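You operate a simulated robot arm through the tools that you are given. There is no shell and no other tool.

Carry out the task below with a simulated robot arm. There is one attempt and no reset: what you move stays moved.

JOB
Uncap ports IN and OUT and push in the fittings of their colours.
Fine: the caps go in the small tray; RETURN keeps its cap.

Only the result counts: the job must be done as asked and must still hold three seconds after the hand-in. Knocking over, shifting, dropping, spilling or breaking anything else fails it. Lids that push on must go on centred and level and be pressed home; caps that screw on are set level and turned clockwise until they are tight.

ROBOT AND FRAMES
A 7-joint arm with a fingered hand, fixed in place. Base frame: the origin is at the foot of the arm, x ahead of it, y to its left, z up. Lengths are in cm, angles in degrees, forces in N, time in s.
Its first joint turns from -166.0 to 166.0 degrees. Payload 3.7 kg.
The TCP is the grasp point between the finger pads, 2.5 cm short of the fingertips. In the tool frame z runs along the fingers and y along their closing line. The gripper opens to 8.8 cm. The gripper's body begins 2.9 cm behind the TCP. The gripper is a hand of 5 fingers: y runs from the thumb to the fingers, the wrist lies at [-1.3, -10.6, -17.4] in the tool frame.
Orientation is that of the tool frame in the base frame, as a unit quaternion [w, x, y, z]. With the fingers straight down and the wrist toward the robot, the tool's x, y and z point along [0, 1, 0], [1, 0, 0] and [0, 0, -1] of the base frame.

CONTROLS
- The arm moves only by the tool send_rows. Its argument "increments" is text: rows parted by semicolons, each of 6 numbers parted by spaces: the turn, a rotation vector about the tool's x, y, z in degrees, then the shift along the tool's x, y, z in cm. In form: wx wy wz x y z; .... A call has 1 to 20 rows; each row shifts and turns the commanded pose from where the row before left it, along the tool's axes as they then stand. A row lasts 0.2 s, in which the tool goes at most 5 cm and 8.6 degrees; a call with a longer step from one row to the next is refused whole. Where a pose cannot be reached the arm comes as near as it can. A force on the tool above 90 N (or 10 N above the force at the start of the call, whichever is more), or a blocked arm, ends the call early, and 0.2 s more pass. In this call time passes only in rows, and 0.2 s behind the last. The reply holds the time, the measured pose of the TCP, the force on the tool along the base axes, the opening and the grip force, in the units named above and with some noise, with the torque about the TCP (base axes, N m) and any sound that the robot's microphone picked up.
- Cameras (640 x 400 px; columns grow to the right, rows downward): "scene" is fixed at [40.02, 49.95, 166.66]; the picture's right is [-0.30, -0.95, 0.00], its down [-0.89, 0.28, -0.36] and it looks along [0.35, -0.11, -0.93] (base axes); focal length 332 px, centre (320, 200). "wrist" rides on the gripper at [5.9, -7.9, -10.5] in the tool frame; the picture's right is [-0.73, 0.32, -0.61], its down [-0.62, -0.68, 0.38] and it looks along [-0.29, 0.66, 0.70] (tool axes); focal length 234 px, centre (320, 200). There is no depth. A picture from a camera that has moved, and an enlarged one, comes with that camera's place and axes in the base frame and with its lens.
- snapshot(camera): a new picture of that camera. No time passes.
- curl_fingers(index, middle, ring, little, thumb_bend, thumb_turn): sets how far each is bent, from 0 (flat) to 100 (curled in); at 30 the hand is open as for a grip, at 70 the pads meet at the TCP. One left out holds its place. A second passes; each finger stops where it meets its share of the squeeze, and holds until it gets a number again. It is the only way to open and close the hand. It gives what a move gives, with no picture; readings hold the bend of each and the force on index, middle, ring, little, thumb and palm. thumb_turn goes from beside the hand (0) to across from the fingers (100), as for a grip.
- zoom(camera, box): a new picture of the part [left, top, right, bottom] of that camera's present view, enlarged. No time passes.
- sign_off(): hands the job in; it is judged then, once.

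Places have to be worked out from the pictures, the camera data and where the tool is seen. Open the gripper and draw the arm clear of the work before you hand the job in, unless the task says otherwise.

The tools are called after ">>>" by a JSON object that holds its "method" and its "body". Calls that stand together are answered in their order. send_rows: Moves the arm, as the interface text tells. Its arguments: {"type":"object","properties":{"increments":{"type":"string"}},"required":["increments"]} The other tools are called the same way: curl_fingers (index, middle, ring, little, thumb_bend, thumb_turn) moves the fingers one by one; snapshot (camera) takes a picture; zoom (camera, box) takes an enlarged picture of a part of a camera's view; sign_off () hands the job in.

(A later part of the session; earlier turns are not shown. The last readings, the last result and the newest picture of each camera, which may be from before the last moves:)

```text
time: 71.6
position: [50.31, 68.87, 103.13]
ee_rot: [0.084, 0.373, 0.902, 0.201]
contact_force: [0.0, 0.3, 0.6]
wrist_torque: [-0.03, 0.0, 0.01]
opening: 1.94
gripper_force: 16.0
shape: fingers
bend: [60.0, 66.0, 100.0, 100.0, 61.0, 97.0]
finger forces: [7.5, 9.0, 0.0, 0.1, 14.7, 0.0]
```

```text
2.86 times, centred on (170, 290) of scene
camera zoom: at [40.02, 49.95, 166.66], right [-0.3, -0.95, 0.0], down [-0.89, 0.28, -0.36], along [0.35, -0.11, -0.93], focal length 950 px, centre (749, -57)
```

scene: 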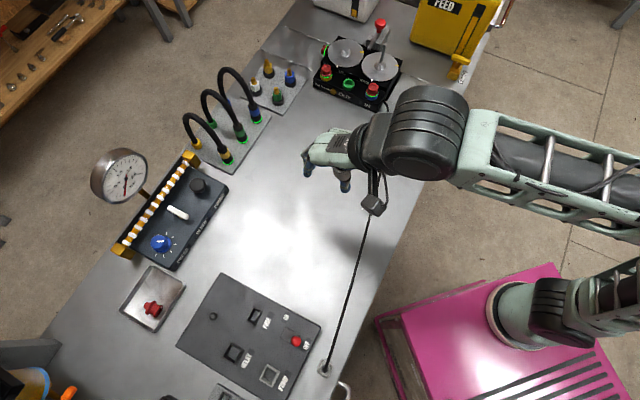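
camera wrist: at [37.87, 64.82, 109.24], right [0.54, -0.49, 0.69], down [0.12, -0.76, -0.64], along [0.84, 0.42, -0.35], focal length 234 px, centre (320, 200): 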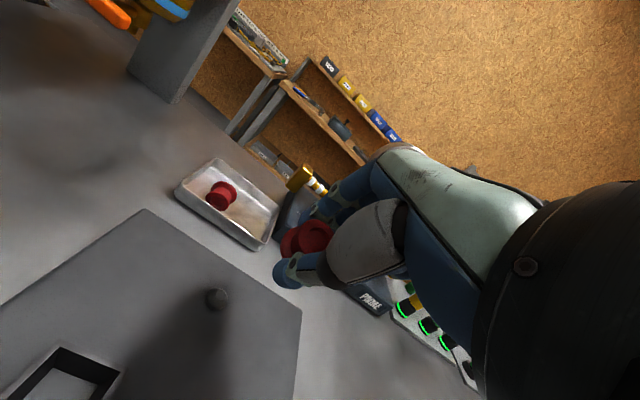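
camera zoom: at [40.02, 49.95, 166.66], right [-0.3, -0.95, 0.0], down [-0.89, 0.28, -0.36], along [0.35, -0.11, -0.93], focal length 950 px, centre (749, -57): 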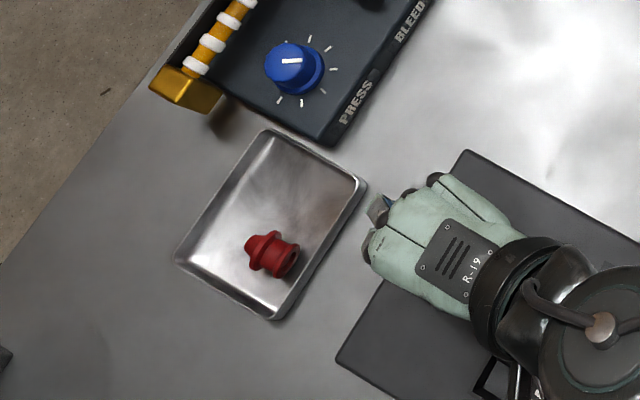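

Cap 1 lies in the tray's outer half, so I'll put cap 2 in the other half. I straighten ring and little so they stay high above the console, then move over the tray.

>>> {"method": "curl_fingers", "body": {"ring": 0, "little": 0}}

>>> {"method": "send_rows", "body": {"increments": "0 0 0 0.4 1.3 1.1; 0 0 0 0.7 2.5 2.1; 0 0 0 0.7 2.5 2.1; 0 0 0 0.7 2.5 2.1; 0 0 0 0.6 2.2 1.8; 0 0 0 0.4 1.6 1.2"}}

>>> {"method": "snapshot", "body": {"camera": "wrist"}}

>>> {"method": "zoom", "body": {"camera": "wrist", "box": [180, 120, 380, 320]}}

>>> {"method": "zoom", "body": {"camera": "scene", "box": [80, 220, 260, 360]}}

```text
time: 72.6
position: [50.1, 68.94, 103.17]
ee_rot: [0.084, 0.374, 0.902, 0.201]
contact_force: [-0.4, 0.1, 0.2]
wrist_torque: [0.02, 0.01, -0.01]
opening: 1.94
gripper_force: 15.3
shape: fingers
bend: [60.0, 66.0, 0.0, 0.0, 61.0, 97.0]
finger forces: [7.5, 9.1, 0.0, 0.0, 14.8, 0.1]
```

```text
time: 74.0
position: [58.89, 82.69, 99.25]
ee_rot: [0.084, 0.374, 0.902, 0.2]
contact_force: [0.0, 0.0, 0.1]
wrist_torque: [-0.03, 0.0, 0.01]
opening: 1.96
gripper_force: 15.7
shape: fingers
bend: [60.0, 66.0, 0.0, 0.0, 61.0, 97.0]
finger forces: [7.4, 9.1, 0.0, 0.0, 14.7, 0.0]
```

```text
taken
camera wrist: at [46.58, 78.6, 105.3], right [0.54, -0.49, 0.69], down [0.12, -0.76, -0.64], along [0.84, 0.42, -0.35], focal length 234 px, centre (320, 200)
```

wrist: 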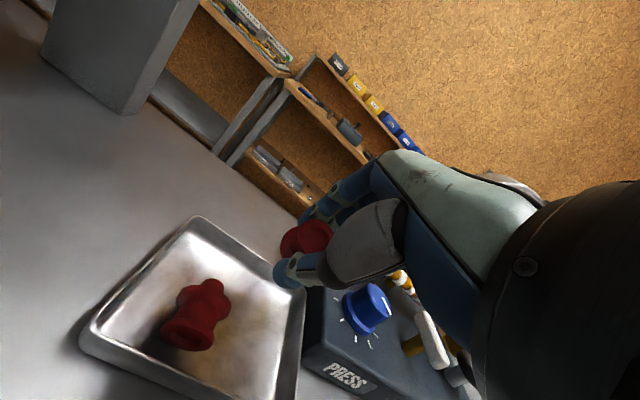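

```text
2.00 times, centred on (280, 220) of wrist
camera zoom: at [46.58, 78.6, 105.3], right [0.54, -0.49, 0.69], down [0.12, -0.76, -0.64], along [0.84, 0.42, -0.35], focal length 468 px, centre (400, 160)
```

zoom: 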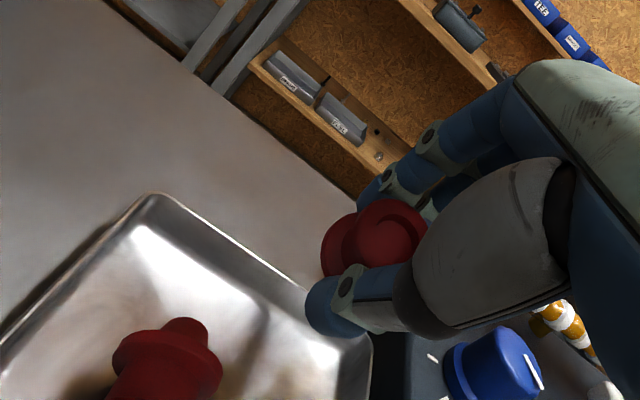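

```text
2.86 times, centred on (170, 290) of scene
camera zoom: at [40.02, 49.95, 166.66], right [-0.3, -0.95, 0.0], down [-0.89, 0.28, -0.36], along [0.35, -0.11, -0.93], focal length 950 px, centre (749, -57)
```

zoom: 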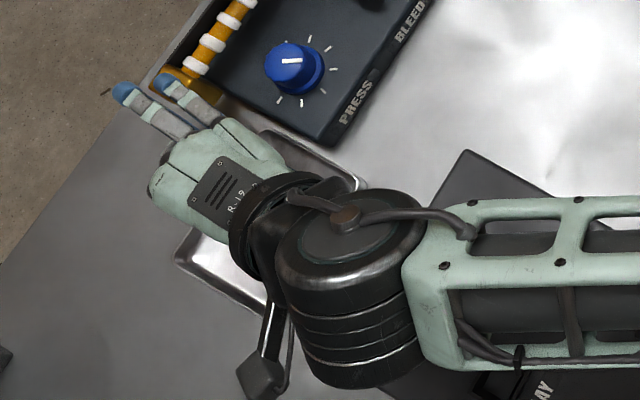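

The flat fingertips hover over the console's yellow end block, so I'll come back 2 cm toward the near side before descending. Then I lower toward the tray floor.

>>> {"method": "send_rows", "body": {"increments": "0 0 0 0.2 -1.8 -0.85; 0 0 0 0 -0.42 0.9; 0 0 0 0 -0.42 0.9; 0 0 0 0 -0.42 0.9; 0 0 0 0 -0.42 0.9"}}

>>> {"method": "snapshot", "body": {"camera": "wrist"}}

>>> {"method": "zoom", "body": {"camera": "scene", "box": [80, 220, 260, 360]}}

```text
time: 75.2
position: [57.37, 81.34, 94.94]
ee_rot: [0.083, 0.373, 0.902, 0.2]
contact_force: [0.3, -0.4, -0.1]
wrist_torque: [0.0, 0.0, -0.01]
opening: 1.92
gripper_force: 15.7
shape: fingers
bend: [60.0, 66.0, 0.0, 0.0, 61.0, 97.0]
finger forces: [7.4, 9.1, 0.1, 0.0, 14.7, 0.1]
```

```text
taken
camera wrist: at [44.98, 77.33, 101.15], right [0.54, -0.49, 0.69], down [0.12, -0.76, -0.63], along [0.84, 0.42, -0.35], focal length 234 px, centre (320, 200)
```

wrist: 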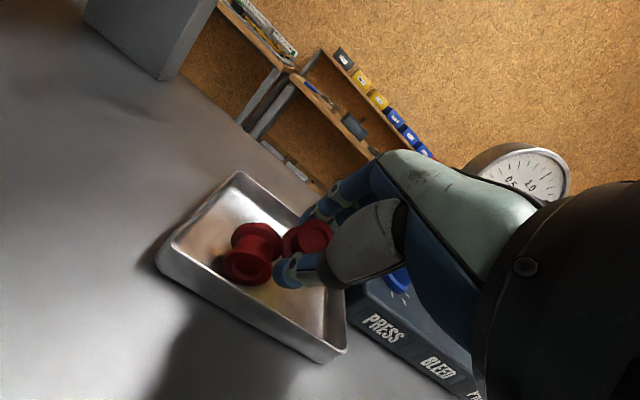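

```text
2.86 times, centred on (170, 290) of scene
camera zoom: at [40.02, 49.95, 166.66], right [-0.3, -0.95, 0.0], down [-0.89, 0.28, -0.36], along [0.35, -0.11, -0.93], focal length 950 px, centre (749, -57)
```

zoom: 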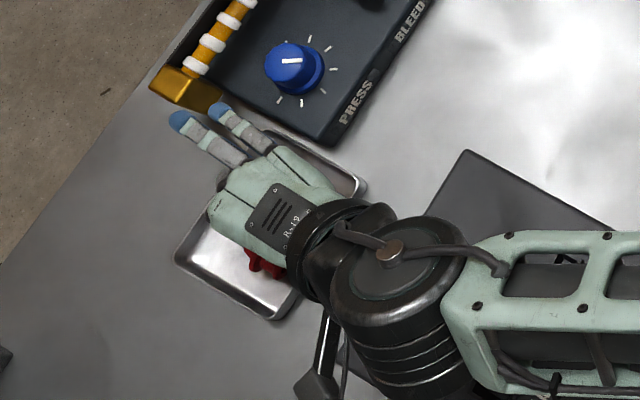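

Both caps are inside the tray outline and nothing is touching yet. I lower further in small steps until there's contact.

>>> {"method": "send_rows", "body": {"increments": "0 0 0 -0.3 -0.17 0.36; 0 0 0 0 -0.17 0.36; 0 0 0 0 -0.1 0.22"}}

>>> {"method": "zoom", "body": {"camera": "wrist", "box": [180, 140, 380, 340]}}

```text
time: 76.0
position: [57.61, 81.17, 94.02]
ee_rot: [0.084, 0.374, 0.902, 0.201]
contact_force: [-0.5, -0.1, -0.3]
wrist_torque: [0.02, 0.01, 0.03]
opening: 1.91
gripper_force: 15.4
shape: fingers
bend: [60.0, 66.0, 0.0, 0.0, 61.0, 97.0]
finger forces: [7.6, 9.3, 0.0, 0.0, 14.6, 0.1]
```

```text
2.00 times, centred on (280, 240) of wrist
camera zoom: at [45.25, 77.05, 100.15], right [0.54, -0.49, 0.69], down [0.12, -0.76, -0.63], along [0.84, 0.42, -0.35], focal length 468 px, centre (400, 120)
```

zoom: 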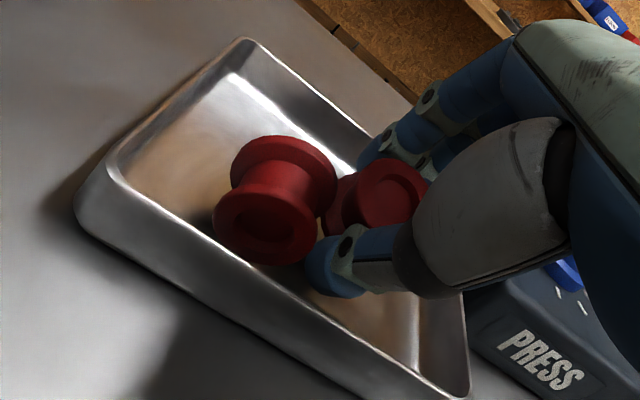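

No contact yet at 94.0. I continue down in small steps.

>>> {"method": "send_rows", "body": {"increments": "0 0 0 -0.1 -0.12 0.27; 0 0 0 0 -0.12 0.27"}}

>>> {"method": "zoom", "body": {"camera": "wrist", "box": [180, 140, 380, 340]}}

```text
time: 76.6
position: [57.63, 81.0, 93.89]
ee_rot: [0.084, 0.373, 0.902, 0.203]
contact_force: [-1.9, -5.5, 23.4]
wrist_torque: [-0.15, 0.32, 0.08]
opening: 1.92
gripper_force: 27.0
shape: fingers
bend: [59.0, 66.0, 0.0, 0.0, 63.0, 97.0]
finger forces: [9.7, 11.8, 0.0, 0.0, 33.3, 0.1]
```

```text
2.00 times, centred on (280, 240) of wrist
camera zoom: at [45.25, 76.94, 99.97], right [0.54, -0.49, 0.69], down [0.12, -0.76, -0.64], along [0.84, 0.43, -0.35], focal length 468 px, centre (400, 120)
```

zoom: 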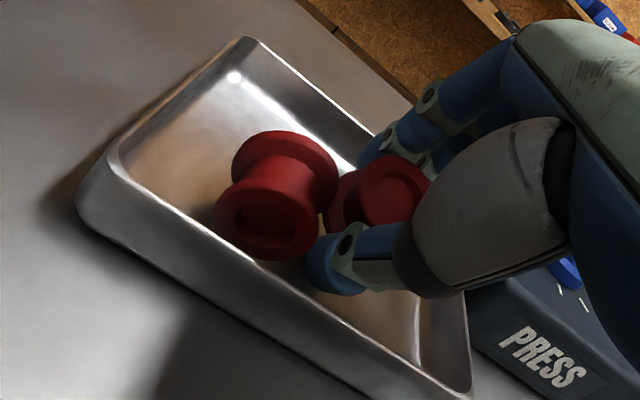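

The thumb tip is pressing the floor (23 N), so I rise half a centimetre and open mainly the index and middle to let the cap go.

>>> {"method": "send_rows", "body": {"increments": "0 0 0 0 0.1 -0.23; 0 0 0 0 0.1 -0.22"}}

>>> {"method": "curl_fingers", "body": {"index": 46, "middle": 46, "thumb_bend": 58}}

>>> {"method": "zoom", "body": {"camera": "wrist", "box": [180, 140, 380, 340]}}

```text
time: 77.2
position: [57.67, 81.12, 93.9]
ee_rot: [0.083, 0.374, 0.902, 0.199]
contact_force: [-0.1, -1.9, 13.8]
wrist_torque: [-0.08, 0.16, 0.07]
opening: 1.91
gripper_force: 22.4
shape: fingers
bend: [59.0, 66.0, 0.0, 0.0, 63.0, 97.0]
finger forces: [9.1, 11.0, 0.0, 0.0, 24.1, 0.1]
```

```text
time: 78.2
position: [57.76, 81.11, 93.81]
ee_rot: [0.083, 0.374, 0.902, 0.199]
contact_force: [0.8, 1.3, 1.5]
wrist_torque: [0.05, 0.01, 0.01]
opening: 3.55
gripper_force: 1.4
shape: fingers
bend: [46.0, 46.0, 0.0, 0.0, 59.0, 98.0]
finger forces: [0.1, 0.1, 0.0, 0.0, 1.7, 0.0]
```

```text
2.00 times, centred on (280, 240) of wrist
camera zoom: at [45.36, 77.05, 100.0], right [0.54, -0.49, 0.69], down [0.12, -0.76, -0.63], along [0.84, 0.42, -0.35], focal length 468 px, centre (400, 120)
```

zoom: 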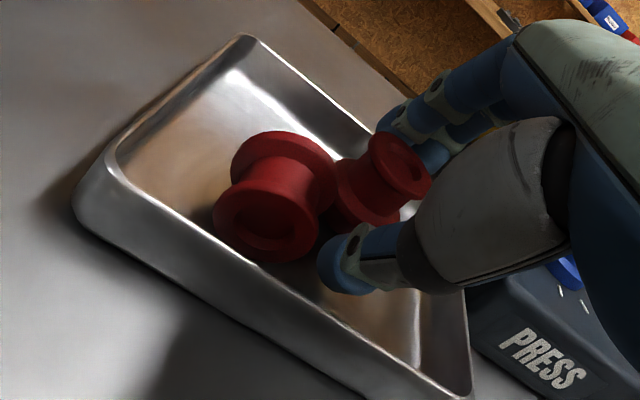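

The cap is free in the tray. I withdraw along the tool axis (up and back), opening the thumb a bit on the way.

>>> {"method": "send_rows", "body": {"increments": "0 0 0 0 0 -0.4; 0 0 0 0 0 -0.4"}}

>>> {"method": "curl_fingers", "body": {"index": 40, "middle": 40, "thumb_bend": 50}}

>>> {"method": "send_rows", "body": {"increments": "0 0 0 0 0 -1; 0 0 0 0 0 -1.5; 0 0 0 0 0 -2"}}

>>> {"method": "snapshot", "body": {"camera": "wrist"}}

```text
time: 78.8
position: [57.45, 80.77, 94.67]
ee_rot: [0.084, 0.373, 0.902, 0.2]
contact_force: [-0.5, -0.3, 0.8]
wrist_torque: [0.01, -0.02, -0.01]
opening: 3.81
gripper_force: 0.1
shape: fingers
bend: [46.0, 46.0, 0.0, 0.0, 57.0, 99.0]
finger forces: [0.0, 0.0, 0.1, 0.1, 0.1, 0.1]
```

```text
time: 79.8
position: [57.36, 80.76, 94.52]
ee_rot: [0.084, 0.373, 0.902, 0.201]
contact_force: [0.5, -0.4, -0.1]
wrist_torque: [0.04, -0.01, -0.02]
opening: 5.19
gripper_force: 0.1
shape: fingers
bend: [40.0, 40.0, 0.0, 0.0, 50.0, 98.0]
finger forces: [0.0, 0.1, 0.0, 0.0, 0.1, 0.0]
```

```text
time: 80.6
position: [55.96, 79.41, 98.75]
ee_rot: [0.085, 0.374, 0.902, 0.199]
contact_force: [0.5, -0.3, -0.3]
wrist_torque: [-0.01, -0.02, -0.03]
opening: 5.21
gripper_force: 0.0
shape: fingers
bend: [40.0, 40.0, 0.0, 0.0, 50.0, 98.0]
finger forces: [0.0, 0.1, 0.0, 0.1, 0.0, 0.1]
```

```text
taken
camera wrist: at [43.74, 75.44, 104.8], right [0.54, -0.49, 0.69], down [0.12, -0.76, -0.63], along [0.84, 0.42, -0.35], focal length 234 px, centre (320, 200)
```

wrist: 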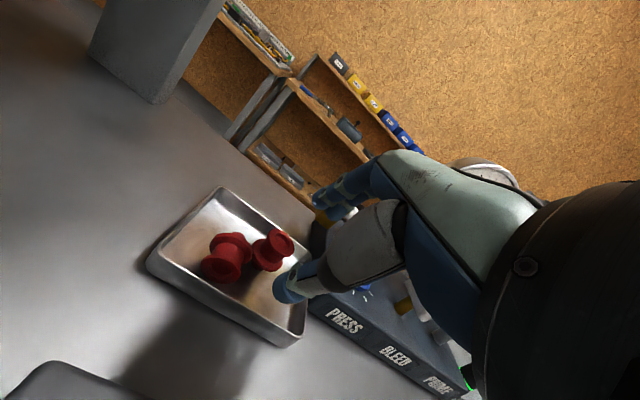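

Both caps are in the small tray. I retreat inward at this height first, then partly undo the tilt (keeping 12° for reach at the fittings' rack).

>>> {"method": "send_rows", "body": {"increments": "0 0 0 0 -1.5 -0.7; 0 0 0 0 -2.7 -1.3; 0 0 0 0 -2.7 -1.3; 0 0 0 0 -2.7 -1.3; 0 0 0 0 -2 -1; 4.3 0 0 -1 0 0; 4.3 0 0 -2 0 0; 4.4 0 0 -3 0 0; 0 0 0 -3.3 0.2 -0.3; 0 0 0 -3.3 0.2 -0.3; 0 0 0 -3.3 0.2 -0.3; 0 0 0 -3.3 0.2 -0.3; 0 0 0 -3.3 0.2 -0.3; 0 0 0 -3.3 0.2 -0.3; 0 0 0 -2 0.1 -0.2; 0 0 0 -1 0 0"}}

>>> {"method": "zoom", "body": {"camera": "scene", "box": [80, 220, 260, 360]}}

>>> {"method": "snapshot", "body": {"camera": "scene"}}

```text
time: 84.0
position: [67.93, 50.47, 101.21]
ee_rot: [0.041, 0.382, 0.918, 0.097]
contact_force: [0.7, -0.3, -0.2]
wrist_torque: [-0.02, 0.02, 0.01]
opening: 5.24
gripper_force: 0.0
shape: fingers
bend: [40.0, 40.0, 0.0, 0.0, 50.0, 98.0]
finger forces: [0.1, 0.0, 0.0, 0.0, 0.0, 0.0]
```

```text
2.86 times, centred on (170, 290) of scene
camera zoom: at [40.02, 49.95, 166.66], right [-0.3, -0.95, 0.0], down [-0.89, 0.28, -0.36], along [0.35, -0.11, -0.93], focal length 950 px, centre (749, -57)
```

zoom: 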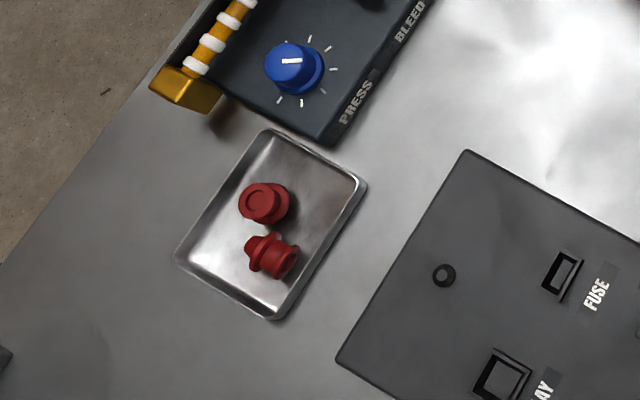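

```text
taken
```

scene: 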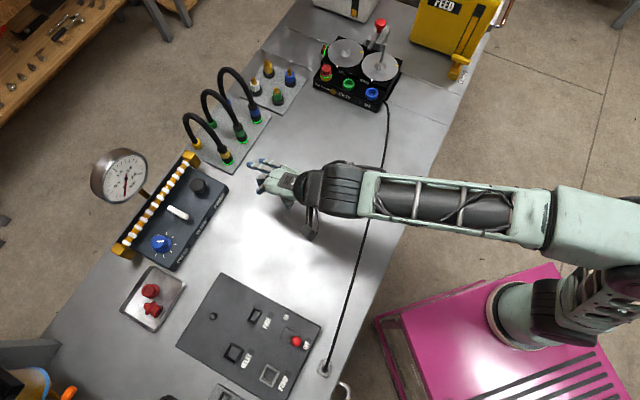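

Both caps rest inside the tray. I move to a vantage point in front of the fittings' rack, staying clear of the hoses.

>>> {"method": "send_rows", "body": {"increments": "0 0 0 -2 0.3 -0.3; 0 0 0 -3.2 0.5 -0.3; 0 0 0 -3.4 0.5 -0.3; 0 0 0 -3.4 0.5 -0.3; 0 0 0 -3.4 0.5 -0.3; 0 0 0 -3.4 0.5 -0.3; 0 0 0 -3 0.5 -0.3; 0 0 0 -1.5 0.5 0"}}

>>> {"method": "snapshot", "body": {"camera": "wrist"}}

>>> {"method": "zoom", "body": {"camera": "wrist", "box": [200, 120, 380, 280]}}

>>> {"method": "zoom", "body": {"camera": "scene", "box": [230, 40, 410, 150]}}

```text
time: 85.8
position: [86.68, 36.54, 103.9]
ee_rot: [0.041, 0.381, 0.918, 0.097]
contact_force: [0.1, 1.1, -0.1]
wrist_torque: [-0.02, -0.01, 0.02]
opening: 5.21
gripper_force: 0.0
shape: fingers
bend: [40.0, 40.0, 0.0, 0.0, 50.0, 98.0]
finger forces: [0.0, 0.0, 0.0, 0.1, 0.0, 0.1]
```

```text
taken
camera wrist: at [75.61, 33.63, 112.52], right [0.65, -0.38, 0.66], down [0.03, -0.86, -0.52], along [0.76, 0.35, -0.54], focal length 234 px, centre (320, 200)
```

wrist: 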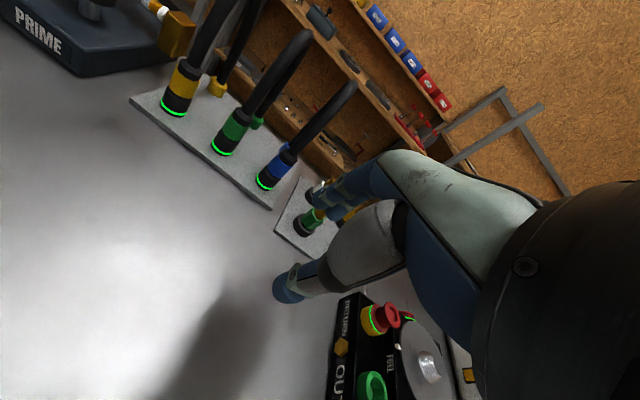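

```text
2.50 times, centred on (290, 200) of wrist
camera zoom: at [75.61, 33.63, 112.52], right [0.65, -0.38, 0.66], down [0.03, -0.86, -0.52], along [0.76, 0.35, -0.54], focal length 585 px, centre (395, 200)
```

zoom: 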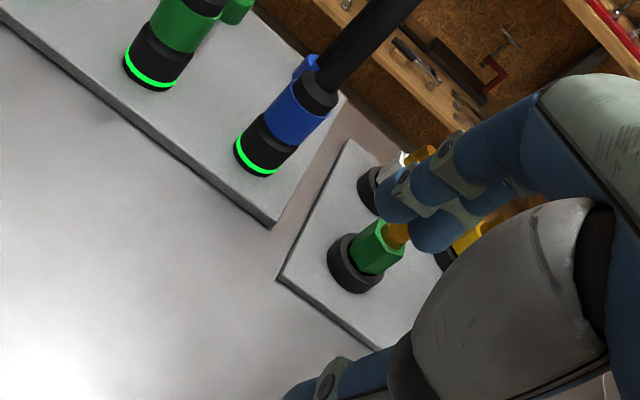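

```text
3.56 times, centred on (320, 95) of scene
camera zoom: at [40.02, 49.95, 166.66], right [-0.3, -0.95, 0.0], down [-0.89, 0.28, -0.36], along [0.35, -0.11, -0.93], focal length 1182 px, centre (320, 573)
```

zoom: 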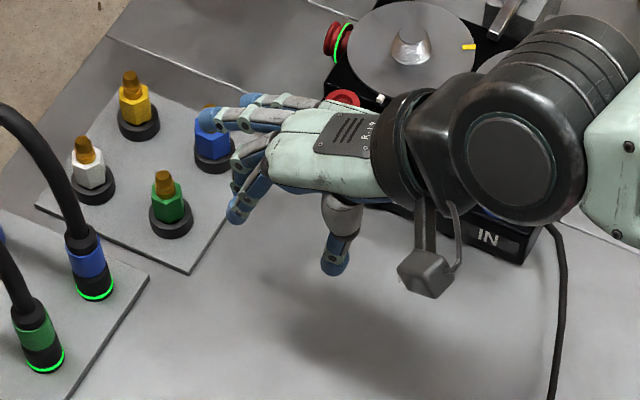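

From the closer views I put the green fitting's axis near (99.4, 43.0) and blue near (104.7, 38.2), tips at z≈95.7 with hex bodies around z = 92–94.5. I move to a hover over green.

>>> {"method": "send_rows", "body": {"increments": "0 0 0 -1.08 3.1 1.27; 0 0 0 -1.08 3.1 1.27; 0 0 0 -1.08 3.1 1.27; 0 0 0 -1.08 3.1 1.27"}}

>>> {"method": "curl_fingers", "body": {"index": 42, "middle": 42, "thumb_bend": 42}}

>>> {"method": "snapshot", "body": {"camera": "wrist"}}

>>> {"method": "zoom", "body": {"camera": "wrist", "box": [200, 140, 400, 340]}}

>>> {"method": "zoom", "body": {"camera": "scene", "box": [230, 40, 350, 130]}}

```text
time: 86.8
position: [98.98, 42.68, 101.66]
ee_rot: [0.041, 0.381, 0.918, 0.097]
contact_force: [0.3, -0.2, 0.8]
wrist_torque: [-0.02, 0.01, -0.02]
opening: 5.24
gripper_force: 0.1
shape: fingers
bend: [40.0, 40.0, 0.0, 0.0, 50.0, 98.0]
finger forces: [0.1, 0.1, 0.0, 0.0, 0.0, 0.0]
```

```text
time: 87.8
position: [98.94, 42.77, 101.53]
ee_rot: [0.041, 0.381, 0.919, 0.097]
contact_force: [0.6, 0.6, -0.1]
wrist_torque: [-0.02, 0.02, 0.0]
opening: 5.92
gripper_force: 0.1
shape: fingers
bend: [42.0, 42.0, 0.0, 0.0, 42.0, 97.0]
finger forces: [0.1, 0.1, 0.1, 0.0, 0.0, 0.1]
```

```text
taken
camera wrist: at [87.86, 39.89, 110.14], right [0.65, -0.38, 0.66], down [0.03, -0.86, -0.52], along [0.76, 0.35, -0.54], focal length 234 px, centre (320, 200)
```

wrist: 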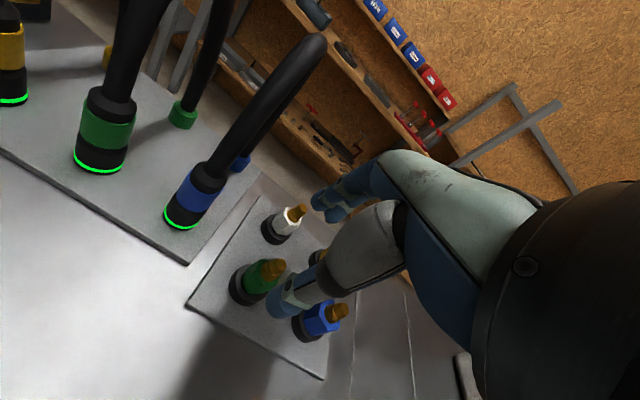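

```text
2.00 times, centred on (300, 240) of wrist
camera zoom: at [87.86, 39.89, 110.14], right [0.65, -0.38, 0.66], down [0.03, -0.86, -0.52], along [0.76, 0.35, -0.54], focal length 468 px, centre (360, 120)
```

zoom: 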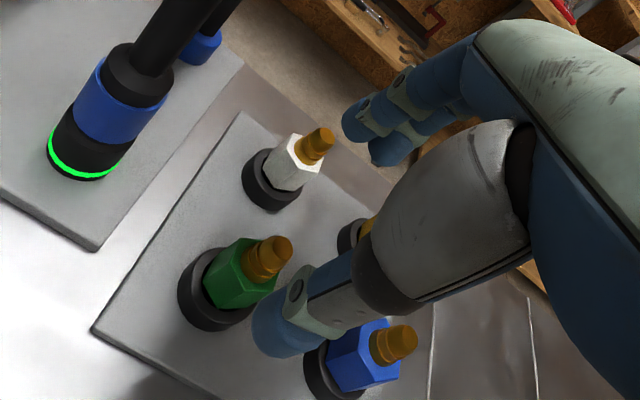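

```text
4.44 times, centred on (290, 85) of scene
camera zoom: at [40.02, 49.95, 166.66], right [-0.3, -0.95, 0.0], down [-0.89, 0.28, -0.36], along [0.35, -0.11, -0.93], focal length 1478 px, centre (453, 711)
```

zoom: 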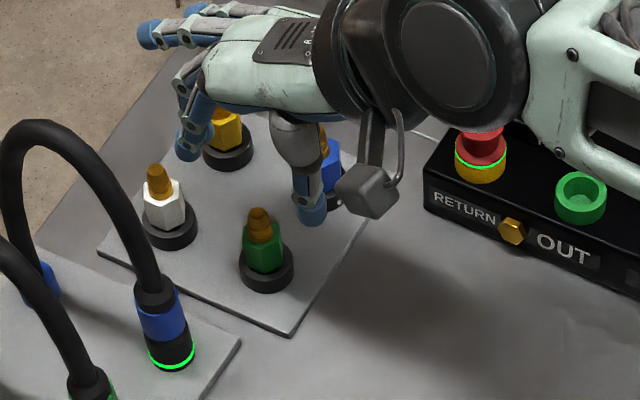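

The green fitting's axis works out at tool offset (0, +0.5) with its tip near z = 96. I shift slightly and descend part way with the fingers straddling it.

>>> {"method": "send_rows", "body": {"increments": "0 0 0 0 -0.1 1.5; 0 0 0 0 -0.31 1.5; 0 0 0 0 -0.31 1.45"}}

>>> {"method": "zoom", "body": {"camera": "wrist", "box": [200, 140, 400, 340]}}

>>> {"method": "zoom", "body": {"camera": "scene", "box": [230, 40, 350, 130]}}

```text
time: 88.6
position: [99.24, 42.74, 97.11]
ee_rot: [0.041, 0.38, 0.919, 0.097]
contact_force: [-0.7, 0.0, 0.1]
wrist_torque: [-0.02, 0.01, 0.05]
opening: 5.9
gripper_force: 0.1
shape: fingers
bend: [42.0, 42.0, 0.0, 0.0, 42.0, 97.0]
finger forces: [0.0, 0.1, 0.0, 0.0, 0.0, 0.1]
```

```text
2.00 times, centred on (300, 240) of wrist
camera zoom: at [88.08, 39.97, 105.69], right [0.65, -0.38, 0.66], down [0.03, -0.86, -0.52], along [0.76, 0.35, -0.54], focal length 468 px, centre (360, 120)
```

zoom: 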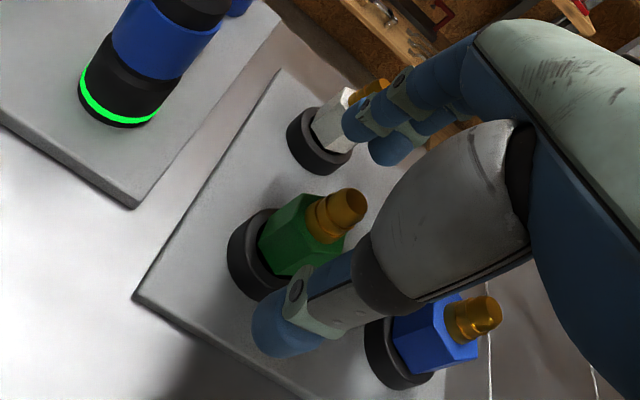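

```text
4.44 times, centred on (290, 85) of scene
camera zoom: at [40.02, 49.95, 166.66], right [-0.3, -0.95, 0.0], down [-0.89, 0.28, -0.36], along [0.35, -0.11, -0.93], focal length 1478 px, centre (453, 711)
```

zoom: 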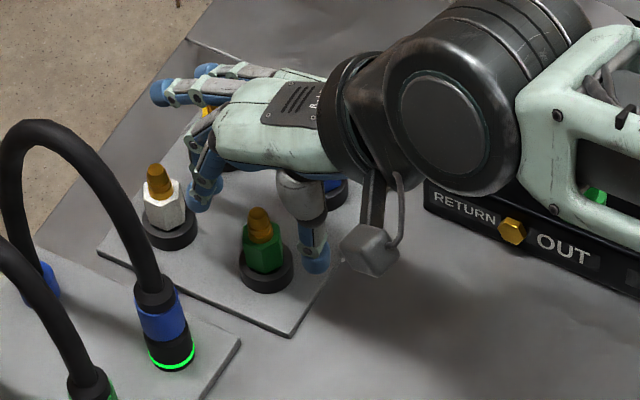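

Green is centred within about 0.2 cm. I make that correction, go down to z≈95 and close gently on the hex body.

>>> {"method": "send_rows", "body": {"increments": "0 0 0 0.13 -0.2 1; 0 0 0 0 -0.22 1.05"}}

>>> {"method": "curl_fingers", "body": {"index": 64, "middle": 64, "thumb_bend": 64}}

>>> {"method": "zoom", "body": {"camera": "wrist", "box": [200, 140, 400, 340]}}

>>> {"method": "zoom", "body": {"camera": "scene", "box": [230, 40, 350, 130]}}

```text
time: 89.2
position: [99.34, 42.98, 94.98]
ee_rot: [0.041, 0.381, 0.919, 0.097]
contact_force: [-0.6, -0.3, -0.4]
wrist_torque: [-0.02, -0.05, -0.01]
opening: 5.92
gripper_force: 0.1
shape: fingers
bend: [42.0, 42.0, 0.0, 0.0, 42.0, 97.0]
finger forces: [0.1, 0.0, 0.0, 0.0, 0.0, 0.0]
```

```text
time: 90.2
position: [99.16, 42.91, 95.08]
ee_rot: [0.042, 0.38, 0.919, 0.096]
contact_force: [0.3, -0.8, 0.5]
wrist_torque: [0.02, 0.03, 0.02]
opening: 1.55
gripper_force: 1.8
shape: fingers
bend: [62.0, 63.0, 0.0, 0.0, 61.0, 99.0]
finger forces: [0.9, 1.0, 0.0, 0.0, 1.6, 0.1]
```

```text
2.00 times, centred on (300, 240) of wrist
camera zoom: at [88.08, 40.09, 103.61], right [0.65, -0.38, 0.66], down [0.03, -0.86, -0.52], along [0.76, 0.35, -0.54], focal length 468 px, centre (360, 120)
```

zoom: 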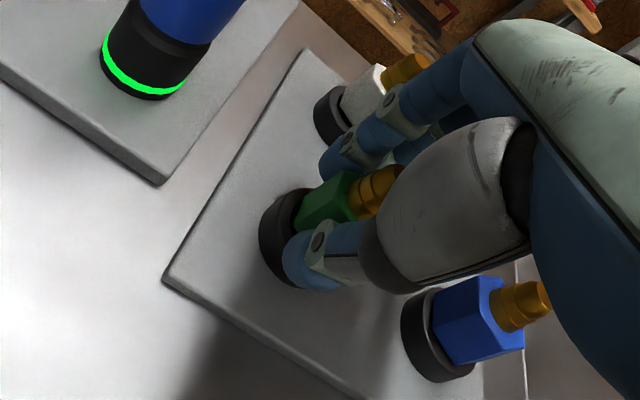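

```text
4.44 times, centred on (290, 85) of scene
camera zoom: at [40.02, 49.95, 166.66], right [-0.3, -0.95, 0.0], down [-0.89, 0.28, -0.36], along [0.35, -0.11, -0.93], focal length 1478 px, centre (453, 711)
```

zoom: 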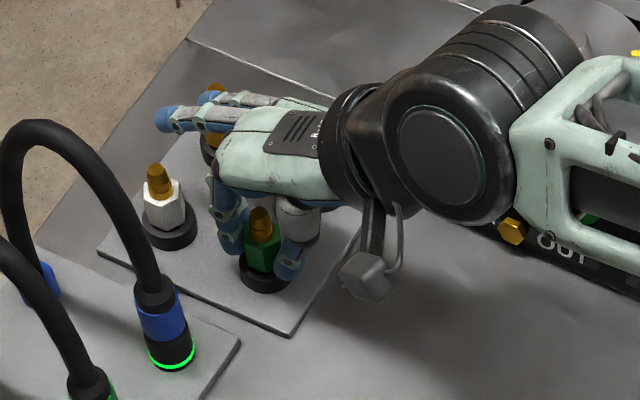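

Light contact on the green hex. I firm the grip before pulling it from its holder.

>>> {"method": "curl_fingers", "body": {"index": 80, "middle": 80, "thumb_bend": 80}}

>>> {"method": "zoom", "body": {"camera": "wrist", "box": [240, 160, 380, 300]}}

```text
time: 91.2
position: [99.19, 42.97, 95.01]
ee_rot: [0.041, 0.381, 0.919, 0.097]
contact_force: [5.7, 5.4, 3.1]
wrist_torque: [0.14, -0.15, -0.01]
opening: 1.25
gripper_force: 20.5
shape: fingers
bend: [77.0, 76.0, 0.0, 0.0, 61.0, 98.0]
finger forces: [12.2, 13.9, 0.1, 0.0, 13.7, 0.0]
```

```text
2.86 times, centred on (310, 230) of wrist
camera zoom: at [88.09, 40.12, 103.63], right [0.65, -0.38, 0.66], down [0.03, -0.86, -0.52], along [0.76, 0.35, -0.54], focal length 669 px, centre (349, 114)
```

zoom: 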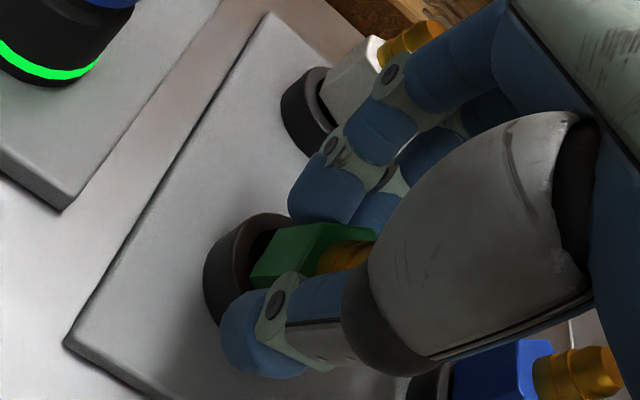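

Index and middle wrapped further and push harder than the thumb. I strengthen the thumb to balance and look again.

>>> {"method": "curl_fingers", "body": {"thumb_bend": 95}}

>>> {"method": "zoom", "body": {"camera": "wrist", "box": [240, 160, 380, 300]}}

>>> {"method": "zoom", "body": {"camera": "scene", "box": [250, 60, 320, 120]}}

```text
time: 92.2
position: [99.32, 42.73, 94.97]
ee_rot: [0.041, 0.381, 0.918, 0.098]
contact_force: [8.2, -5.2, -0.1]
wrist_torque: [-0.21, -0.25, -0.06]
opening: 0.42
gripper_force: 33.3
shape: fingers
bend: [78.0, 77.0, 0.0, 0.0, 75.0, 90.0]
finger forces: [16.0, 22.5, 0.1, 0.1, 27.4, 0.1]
```

```text
2.86 times, centred on (310, 230) of wrist
camera zoom: at [88.16, 39.99, 103.59], right [0.65, -0.38, 0.66], down [0.03, -0.86, -0.52], along [0.76, 0.35, -0.54], focal length 669 px, centre (349, 114)
```

zoom: 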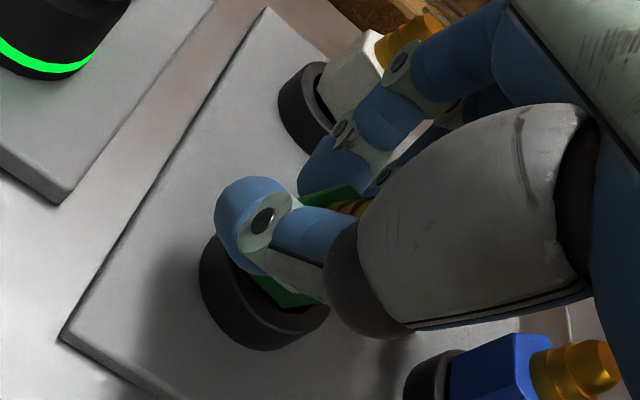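

```text
6.67 times, centred on (285, 90) of scene
camera zoom: at [40.02, 49.95, 166.66], right [-0.3, -0.95, 0.0], down [-0.89, 0.28, -0.36], along [0.35, -0.11, -0.93], focal length 2217 px, centre (553, 933)
```

zoom: 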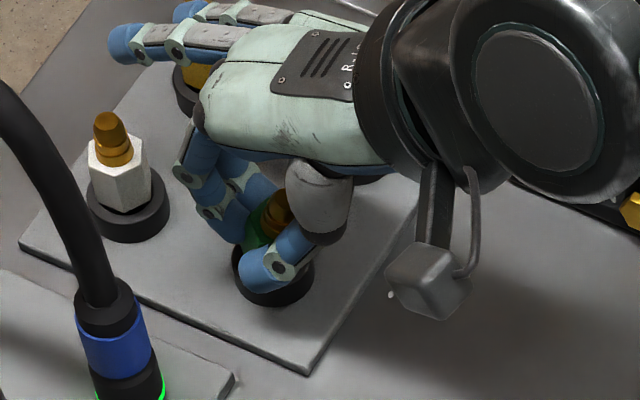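

The thumb slipped off the hex's flat to one side, so that grip is poor. I reopen and reassess the alignment before gripping more gently and evenly.

>>> {"method": "curl_fingers", "body": {"thumb_bend": 42, "index": 42, "middle": 42, "thumb_turn": 98}}

>>> {"method": "zoom", "body": {"camera": "wrist", "box": [240, 160, 380, 300]}}

>>> {"method": "zoom", "body": {"camera": "scene", "box": [250, 60, 320, 120]}}

```text
time: 93.2
position: [99.26, 42.92, 95.01]
ee_rot: [0.041, 0.38, 0.919, 0.097]
contact_force: [0.3, 1.7, -0.1]
wrist_torque: [-0.03, 0.02, -0.02]
opening: 5.9
gripper_force: 0.0
shape: fingers
bend: [42.0, 42.0, 0.0, 0.0, 42.0, 97.0]
finger forces: [0.0, 0.0, 0.0, 0.0, 0.1, 0.0]
```

```text
2.86 times, centred on (310, 230) of wrist
camera zoom: at [88.08, 40.1, 103.62], right [0.65, -0.38, 0.66], down [0.03, -0.86, -0.52], along [0.76, 0.35, -0.54], focal length 669 px, centre (349, 114)
```

zoom: 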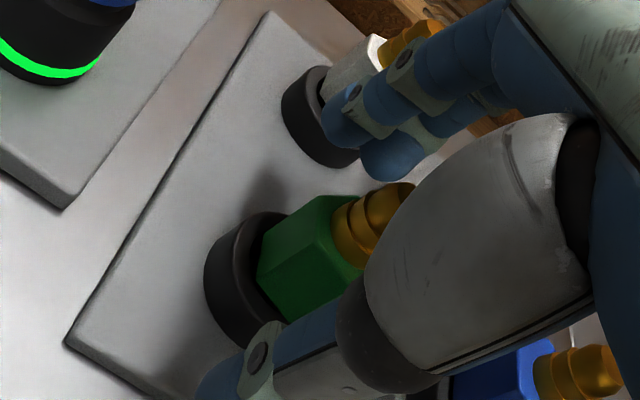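

```text
6.67 times, centred on (285, 90) of scene
camera zoom: at [40.02, 49.95, 166.66], right [-0.3, -0.95, 0.0], down [-0.89, 0.28, -0.36], along [0.35, -0.11, -0.93], focal length 2217 px, centre (553, 933)
```

zoom: 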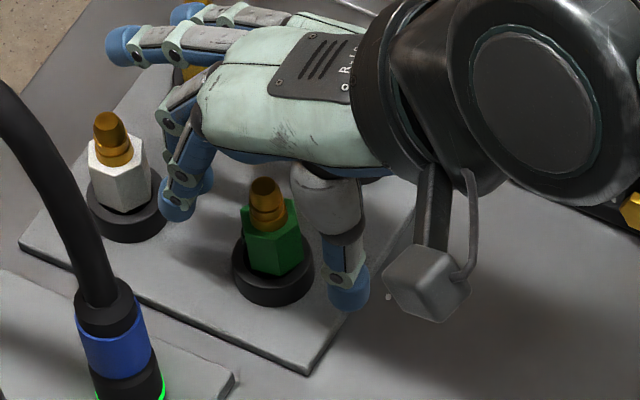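

The green fitting is still upright in its holder, and its hex flats face the thumb, so two fingers wedge past the flat's narrow width. Turning the hand 30° puts index and middle on two adjacent faces with the thumb opposite, a more stable cradle; I rise first, then rotate and reduce the tilt.

>>> {"method": "send_rows", "body": {"increments": "0 0 0 0 0.35 -1.63; 0 0 0 0 0.35 -1.63; 0 0 0 0 0.35 -1.63; 0 -1.56 7.34 0 0 0; 0 -1.56 7.34 0 0 0; 0 -1.56 7.34 0 0 0; 0 -1.56 7.34 0 0 0; 6 0 0 0 0 0"}}

>>> {"method": "snapshot", "body": {"camera": "wrist"}}

>>> {"method": "zoom", "body": {"camera": "wrist", "box": [200, 160, 400, 360]}}

>>> {"method": "zoom", "body": {"camera": "scene", "box": [230, 40, 350, 130]}}

```text
time: 95.0
position: [99.02, 42.93, 100.14]
ee_rot: [0.032, 0.609, 0.792, 0.043]
contact_force: [0.1, -0.6, 0.0]
wrist_torque: [-0.01, 0.03, 0.01]
opening: 5.91
gripper_force: 0.0
shape: fingers
bend: [42.0, 42.0, 0.0, 0.0, 42.0, 97.0]
finger forces: [0.1, 0.1, 0.1, 0.1, 0.0, 0.1]
```

```text
taken
camera wrist: at [88.93, 46.32, 109.61], right [0.43, -0.64, 0.64], down [-0.46, -0.77, -0.45], along [0.78, -0.09, -0.62], focal length 234 px, centre (320, 200)
```

wrist: 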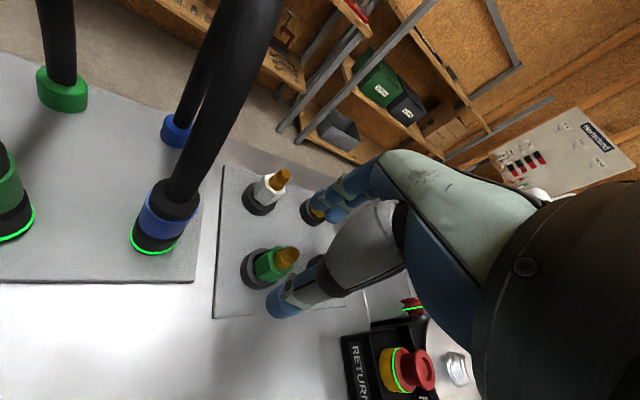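

```text
2.00 times, centred on (300, 260) of wrist
camera zoom: at [88.93, 46.32, 109.61], right [0.43, -0.64, 0.64], down [-0.46, -0.77, -0.45], along [0.78, -0.09, -0.62], focal length 468 px, centre (360, 80)
```

zoom: 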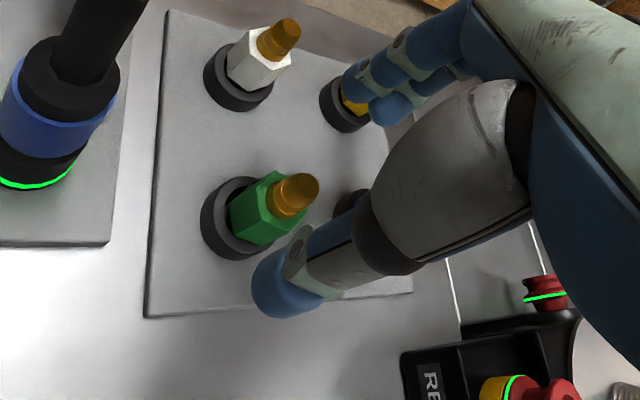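

```text
4.44 times, centred on (290, 85) of scene
camera zoom: at [40.02, 49.95, 166.66], right [-0.3, -0.95, 0.0], down [-0.89, 0.28, -0.36], along [0.35, -0.11, -0.93], focal length 1478 px, centre (453, 711)
```

zoom: 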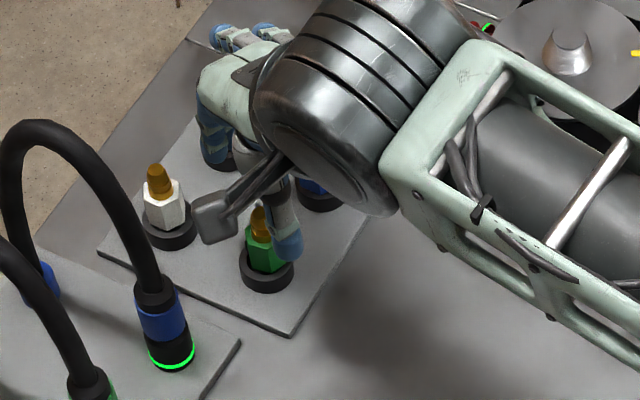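

Now the hand is at 15° yaw with 6° tilt and the green fitting is within 0.4 cm of the tool axis. I descend around it and close gently.

>>> {"method": "send_rows", "body": {"increments": "0 0 0 0.03 -0.08 1.25; 0 0 0 0 -0.08 1.25; 0 0 0 0 -0.08 1.25; 0 0 0 0 -0.08 1.25"}}

>>> {"method": "curl_fingers", "body": {"index": 64, "middle": 64, "thumb_bend": 64}}

>>> {"method": "zoom", "body": {"camera": "wrist", "box": [240, 160, 380, 300]}}

>>> {"method": "zoom", "body": {"camera": "scene", "box": [250, 60, 320, 120]}}

```text
time: 96.0
position: [99.22, 43.11, 94.94]
ee_rot: [0.032, 0.609, 0.791, 0.042]
contact_force: [-0.2, -0.1, -1.1]
wrist_torque: [-0.01, 0.03, -0.01]
opening: 5.88
gripper_force: 0.0
shape: fingers
bend: [42.0, 42.0, 0.0, 0.0, 42.0, 97.0]
finger forces: [0.0, 0.0, 0.1, 0.1, 0.0, 0.0]
```

```text
time: 97.0
position: [99.33, 43.14, 95.11]
ee_rot: [0.032, 0.609, 0.792, 0.042]
contact_force: [0.5, -0.5, -0.3]
wrist_torque: [0.03, -0.01, -0.02]
opening: 1.68
gripper_force: 2.2
shape: fingers
bend: [62.0, 62.0, 0.0, 0.0, 61.0, 99.0]
finger forces: [1.1, 1.3, 0.0, 0.0, 2.1, 0.0]
```

```text
2.86 times, centred on (310, 230) of wrist
camera zoom: at [89.18, 46.43, 104.6], right [0.43, -0.63, 0.64], down [-0.45, -0.77, -0.45], along [0.78, -0.09, -0.62], focal length 669 px, centre (349, 114)
```

zoom: 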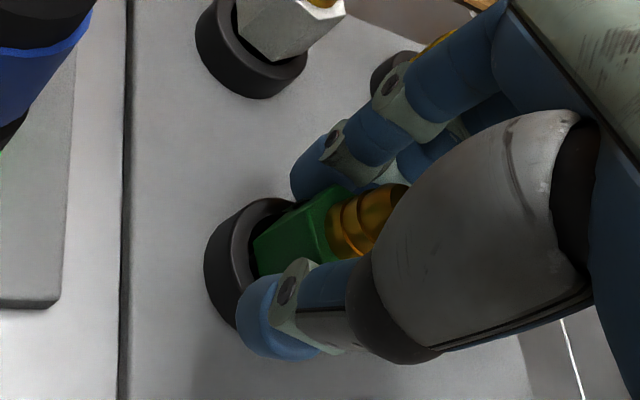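

```text
6.67 times, centred on (285, 90) of scene
camera zoom: at [40.02, 49.95, 166.66], right [-0.3, -0.95, 0.0], down [-0.89, 0.28, -0.36], along [0.35, -0.11, -0.93], focal length 2217 px, centre (553, 933)
```

zoom: 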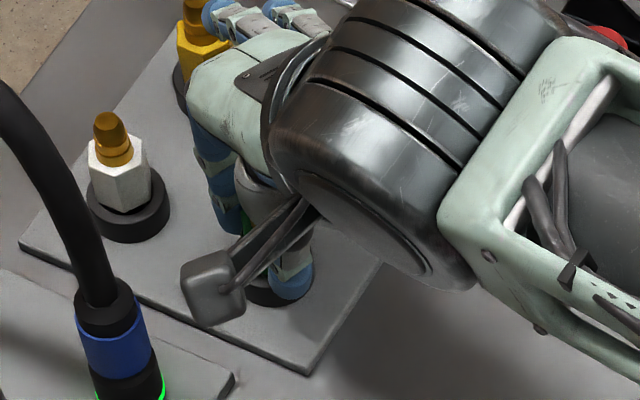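

Symmetric light contact with the fitting upright. I raise the squeeze moderately and evenly.

>>> {"method": "curl_fingers", "body": {"index": 72, "middle": 72, "thumb_bend": 76}}

>>> {"method": "zoom", "body": {"camera": "wrist", "box": [240, 160, 380, 300]}}

```text
time: 98.0
position: [99.3, 43.17, 95.12]
ee_rot: [0.033, 0.609, 0.792, 0.041]
contact_force: [0.6, 0.1, -0.2]
wrist_torque: [0.02, -0.03, 0.03]
opening: 1.48
gripper_force: 9.7
shape: fingers
bend: [71.0, 65.0, 0.0, 0.0, 61.0, 99.0]
finger forces: [6.3, 4.4, 0.0, 0.0, 9.4, 0.0]
```

```text
2.86 times, centred on (310, 230) of wrist
camera zoom: at [89.19, 46.43, 104.6], right [0.43, -0.63, 0.64], down [-0.45, -0.77, -0.45], along [0.78, -0.09, -0.62], focal length 669 px, centre (349, 114)
```

zoom: 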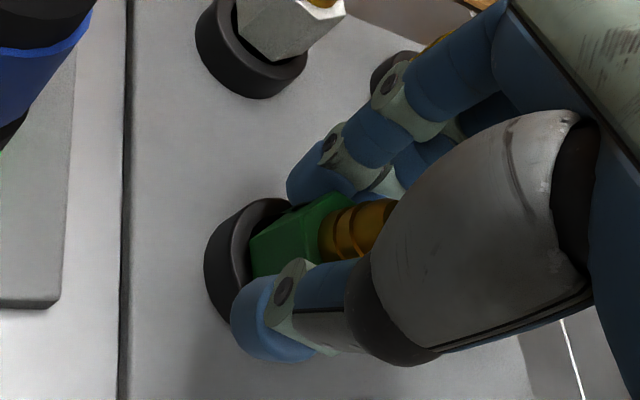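

Balanced: about 10 N squeeze with near-zero net side force. I lift slowly to see whether the fitting comes out of its holder.

>>> {"method": "send_rows", "body": {"increments": "0 0 0 0 0.02 -0.2; 0 0 0 0 0.02 -0.2; 0 0 0 0 0.03 -0.3"}}

>>> {"method": "zoom", "body": {"camera": "wrist", "box": [240, 160, 380, 300]}}

```text
time: 98.8
position: [99.37, 43.11, 95.78]
ee_rot: [0.032, 0.609, 0.791, 0.042]
contact_force: [0.5, -0.1, 0.4]
wrist_torque: [0.01, 0.03, 0.0]
opening: 1.48
gripper_force: 10.3
shape: fingers
bend: [71.0, 65.0, 0.0, 0.0, 61.0, 99.0]
finger forces: [5.6, 4.3, 0.0, 0.1, 9.7, 0.0]
```

```text
2.86 times, centred on (310, 230) of wrist
camera zoom: at [89.12, 46.41, 105.33], right [0.43, -0.63, 0.64], down [-0.45, -0.77, -0.45], along [0.78, -0.09, -0.62], focal length 669 px, centre (349, 114)
```

zoom: 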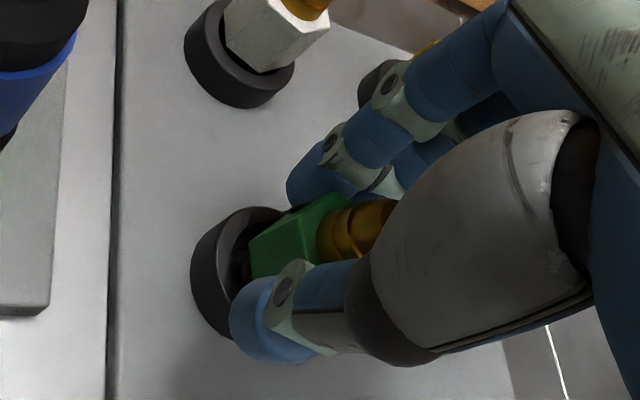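

The fitting rises with the hand with no resistance. I lift it further and check it stays straight.

>>> {"method": "send_rows", "body": {"increments": "0 0 0 0 0.05 -0.5; 0 0 0 0 0.1 -1; 0 0 0 0 0.1 -1; 0 0 0 0 0.1 -1; 0 0 0 0 0.05 -0.5"}}

>>> {"method": "snapshot", "body": {"camera": "wrist"}}

>>> {"method": "zoom", "body": {"camera": "wrist", "box": [220, 160, 380, 320]}}

>>> {"method": "zoom", "body": {"camera": "scene", "box": [250, 50, 330, 120]}}

```text
time: 100.0
position: [99.37, 43.11, 99.97]
ee_rot: [0.033, 0.609, 0.792, 0.042]
contact_force: [-0.6, -0.3, -0.7]
wrist_torque: [0.02, -0.01, 0.02]
opening: 1.47
gripper_force: 10.3
shape: fingers
bend: [71.0, 65.0, 0.0, 0.0, 61.0, 99.0]
finger forces: [5.6, 4.4, 0.0, 0.0, 9.7, 0.0]
```

```text
taken
camera wrist: at [89.21, 46.42, 109.49], right [0.43, -0.64, 0.64], down [-0.45, -0.77, -0.45], along [0.78, -0.09, -0.62], focal length 234 px, centre (320, 200)
```

wrist: 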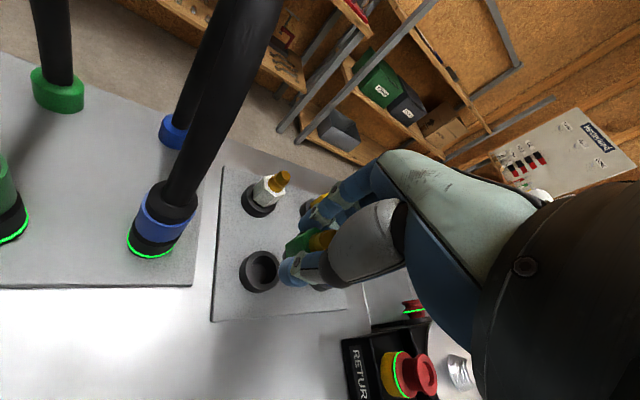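

```text
2.50 times, centred on (300, 240) of wrist
camera zoom: at [89.21, 46.42, 109.49], right [0.43, -0.64, 0.64], down [-0.45, -0.77, -0.45], along [0.78, -0.09, -0.62], focal length 585 px, centre (370, 100)
```

zoom: 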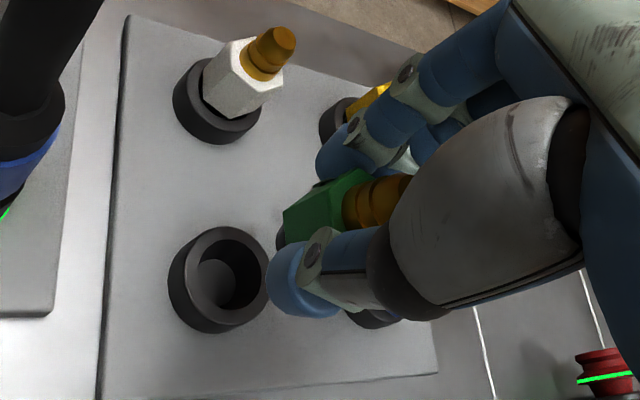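

```text
5.71 times, centred on (290, 85) of scene
camera zoom: at [40.02, 49.95, 166.66], right [-0.3, -0.95, 0.0], down [-0.89, 0.28, -0.36], along [0.35, -0.11, -0.93], focal length 1900 px, centre (491, 857)
```

zoom: 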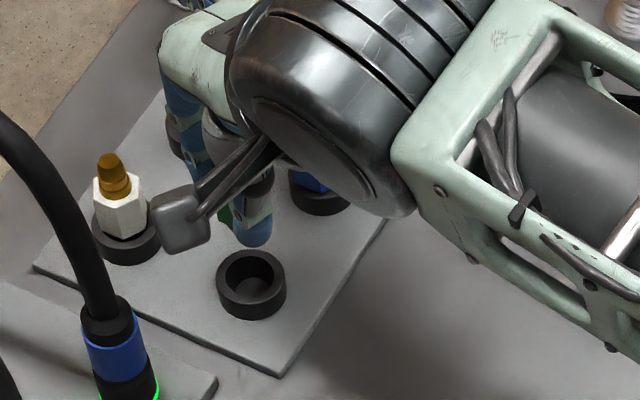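

The green fitting is out of its cup, held straight. I back away from the rack, raise it and carry it toward the OUT port.

>>> {"method": "send_rows", "body": {"increments": "0 0 0 0 -1.5 -0.3; 0 0 0 0 -2 -0.4; 0 0 0 0 -1.8 -1; 0 0 0 -0.5 0.1 -1.5; 0 0 0 -1.5 -0.2 -1.5; 0 0 0 -2.5 -0.5 -0.5; 0 0 0 -3 -0.5 0; 0 0 0 -3 -0.5 0; 0 0 0 -3 -0.5 0; 0 0 0 -2.4 -0.5 0; 0 0 0 -1.5 -0.2 0"}}

>>> {"method": "curl_fingers", "body": {"ring": 100, "little": 100}}

>>> {"method": "snapshot", "body": {"camera": "wrist"}}

>>> {"method": "zoom", "body": {"camera": "scene", "box": [310, 20, 420, 130]}}

```text
time: 102.4
position: [95.35, 24.04, 104.11]
ee_rot: [0.033, 0.609, 0.791, 0.041]
contact_force: [0.4, 0.4, -1.0]
wrist_torque: [-0.04, 0.0, -0.02]
opening: 1.47
gripper_force: 9.8
shape: fingers
bend: [71.0, 66.0, 0.0, 0.0, 61.0, 99.0]
finger forces: [5.8, 4.4, 0.1, 0.0, 9.6, 0.0]
```

```text
time: 103.4
position: [95.37, 23.94, 104.14]
ee_rot: [0.034, 0.609, 0.792, 0.043]
contact_force: [0.0, -0.1, -1.6]
wrist_torque: [-0.01, -0.01, 0.03]
opening: 1.47
gripper_force: 9.8
shape: fingers
bend: [71.0, 66.0, 100.0, 100.0, 61.0, 99.0]
finger forces: [5.5, 4.3, 0.1, 0.1, 9.6, 0.0]
```

```text
taken
camera wrist: at [85.22, 27.36, 113.66], right [0.43, -0.63, 0.64], down [-0.45, -0.77, -0.45], along [0.78, -0.09, -0.62], focal length 234 px, centre (320, 200)
```

wrist: 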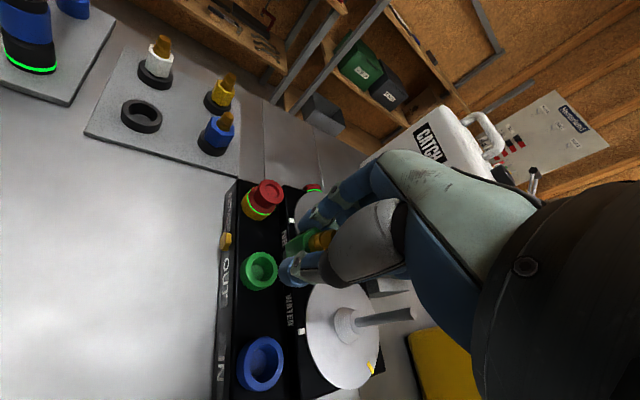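

```text
3.64 times, centred on (365, 75) of scene
camera zoom: at [40.02, 49.95, 166.66], right [-0.3, -0.95, 0.0], down [-0.89, 0.28, -0.36], along [0.35, -0.11, -0.93], focal length 1209 px, centre (156, 654)
```

zoom: 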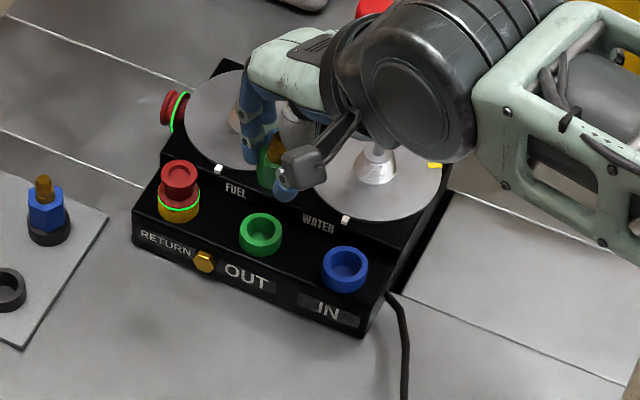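

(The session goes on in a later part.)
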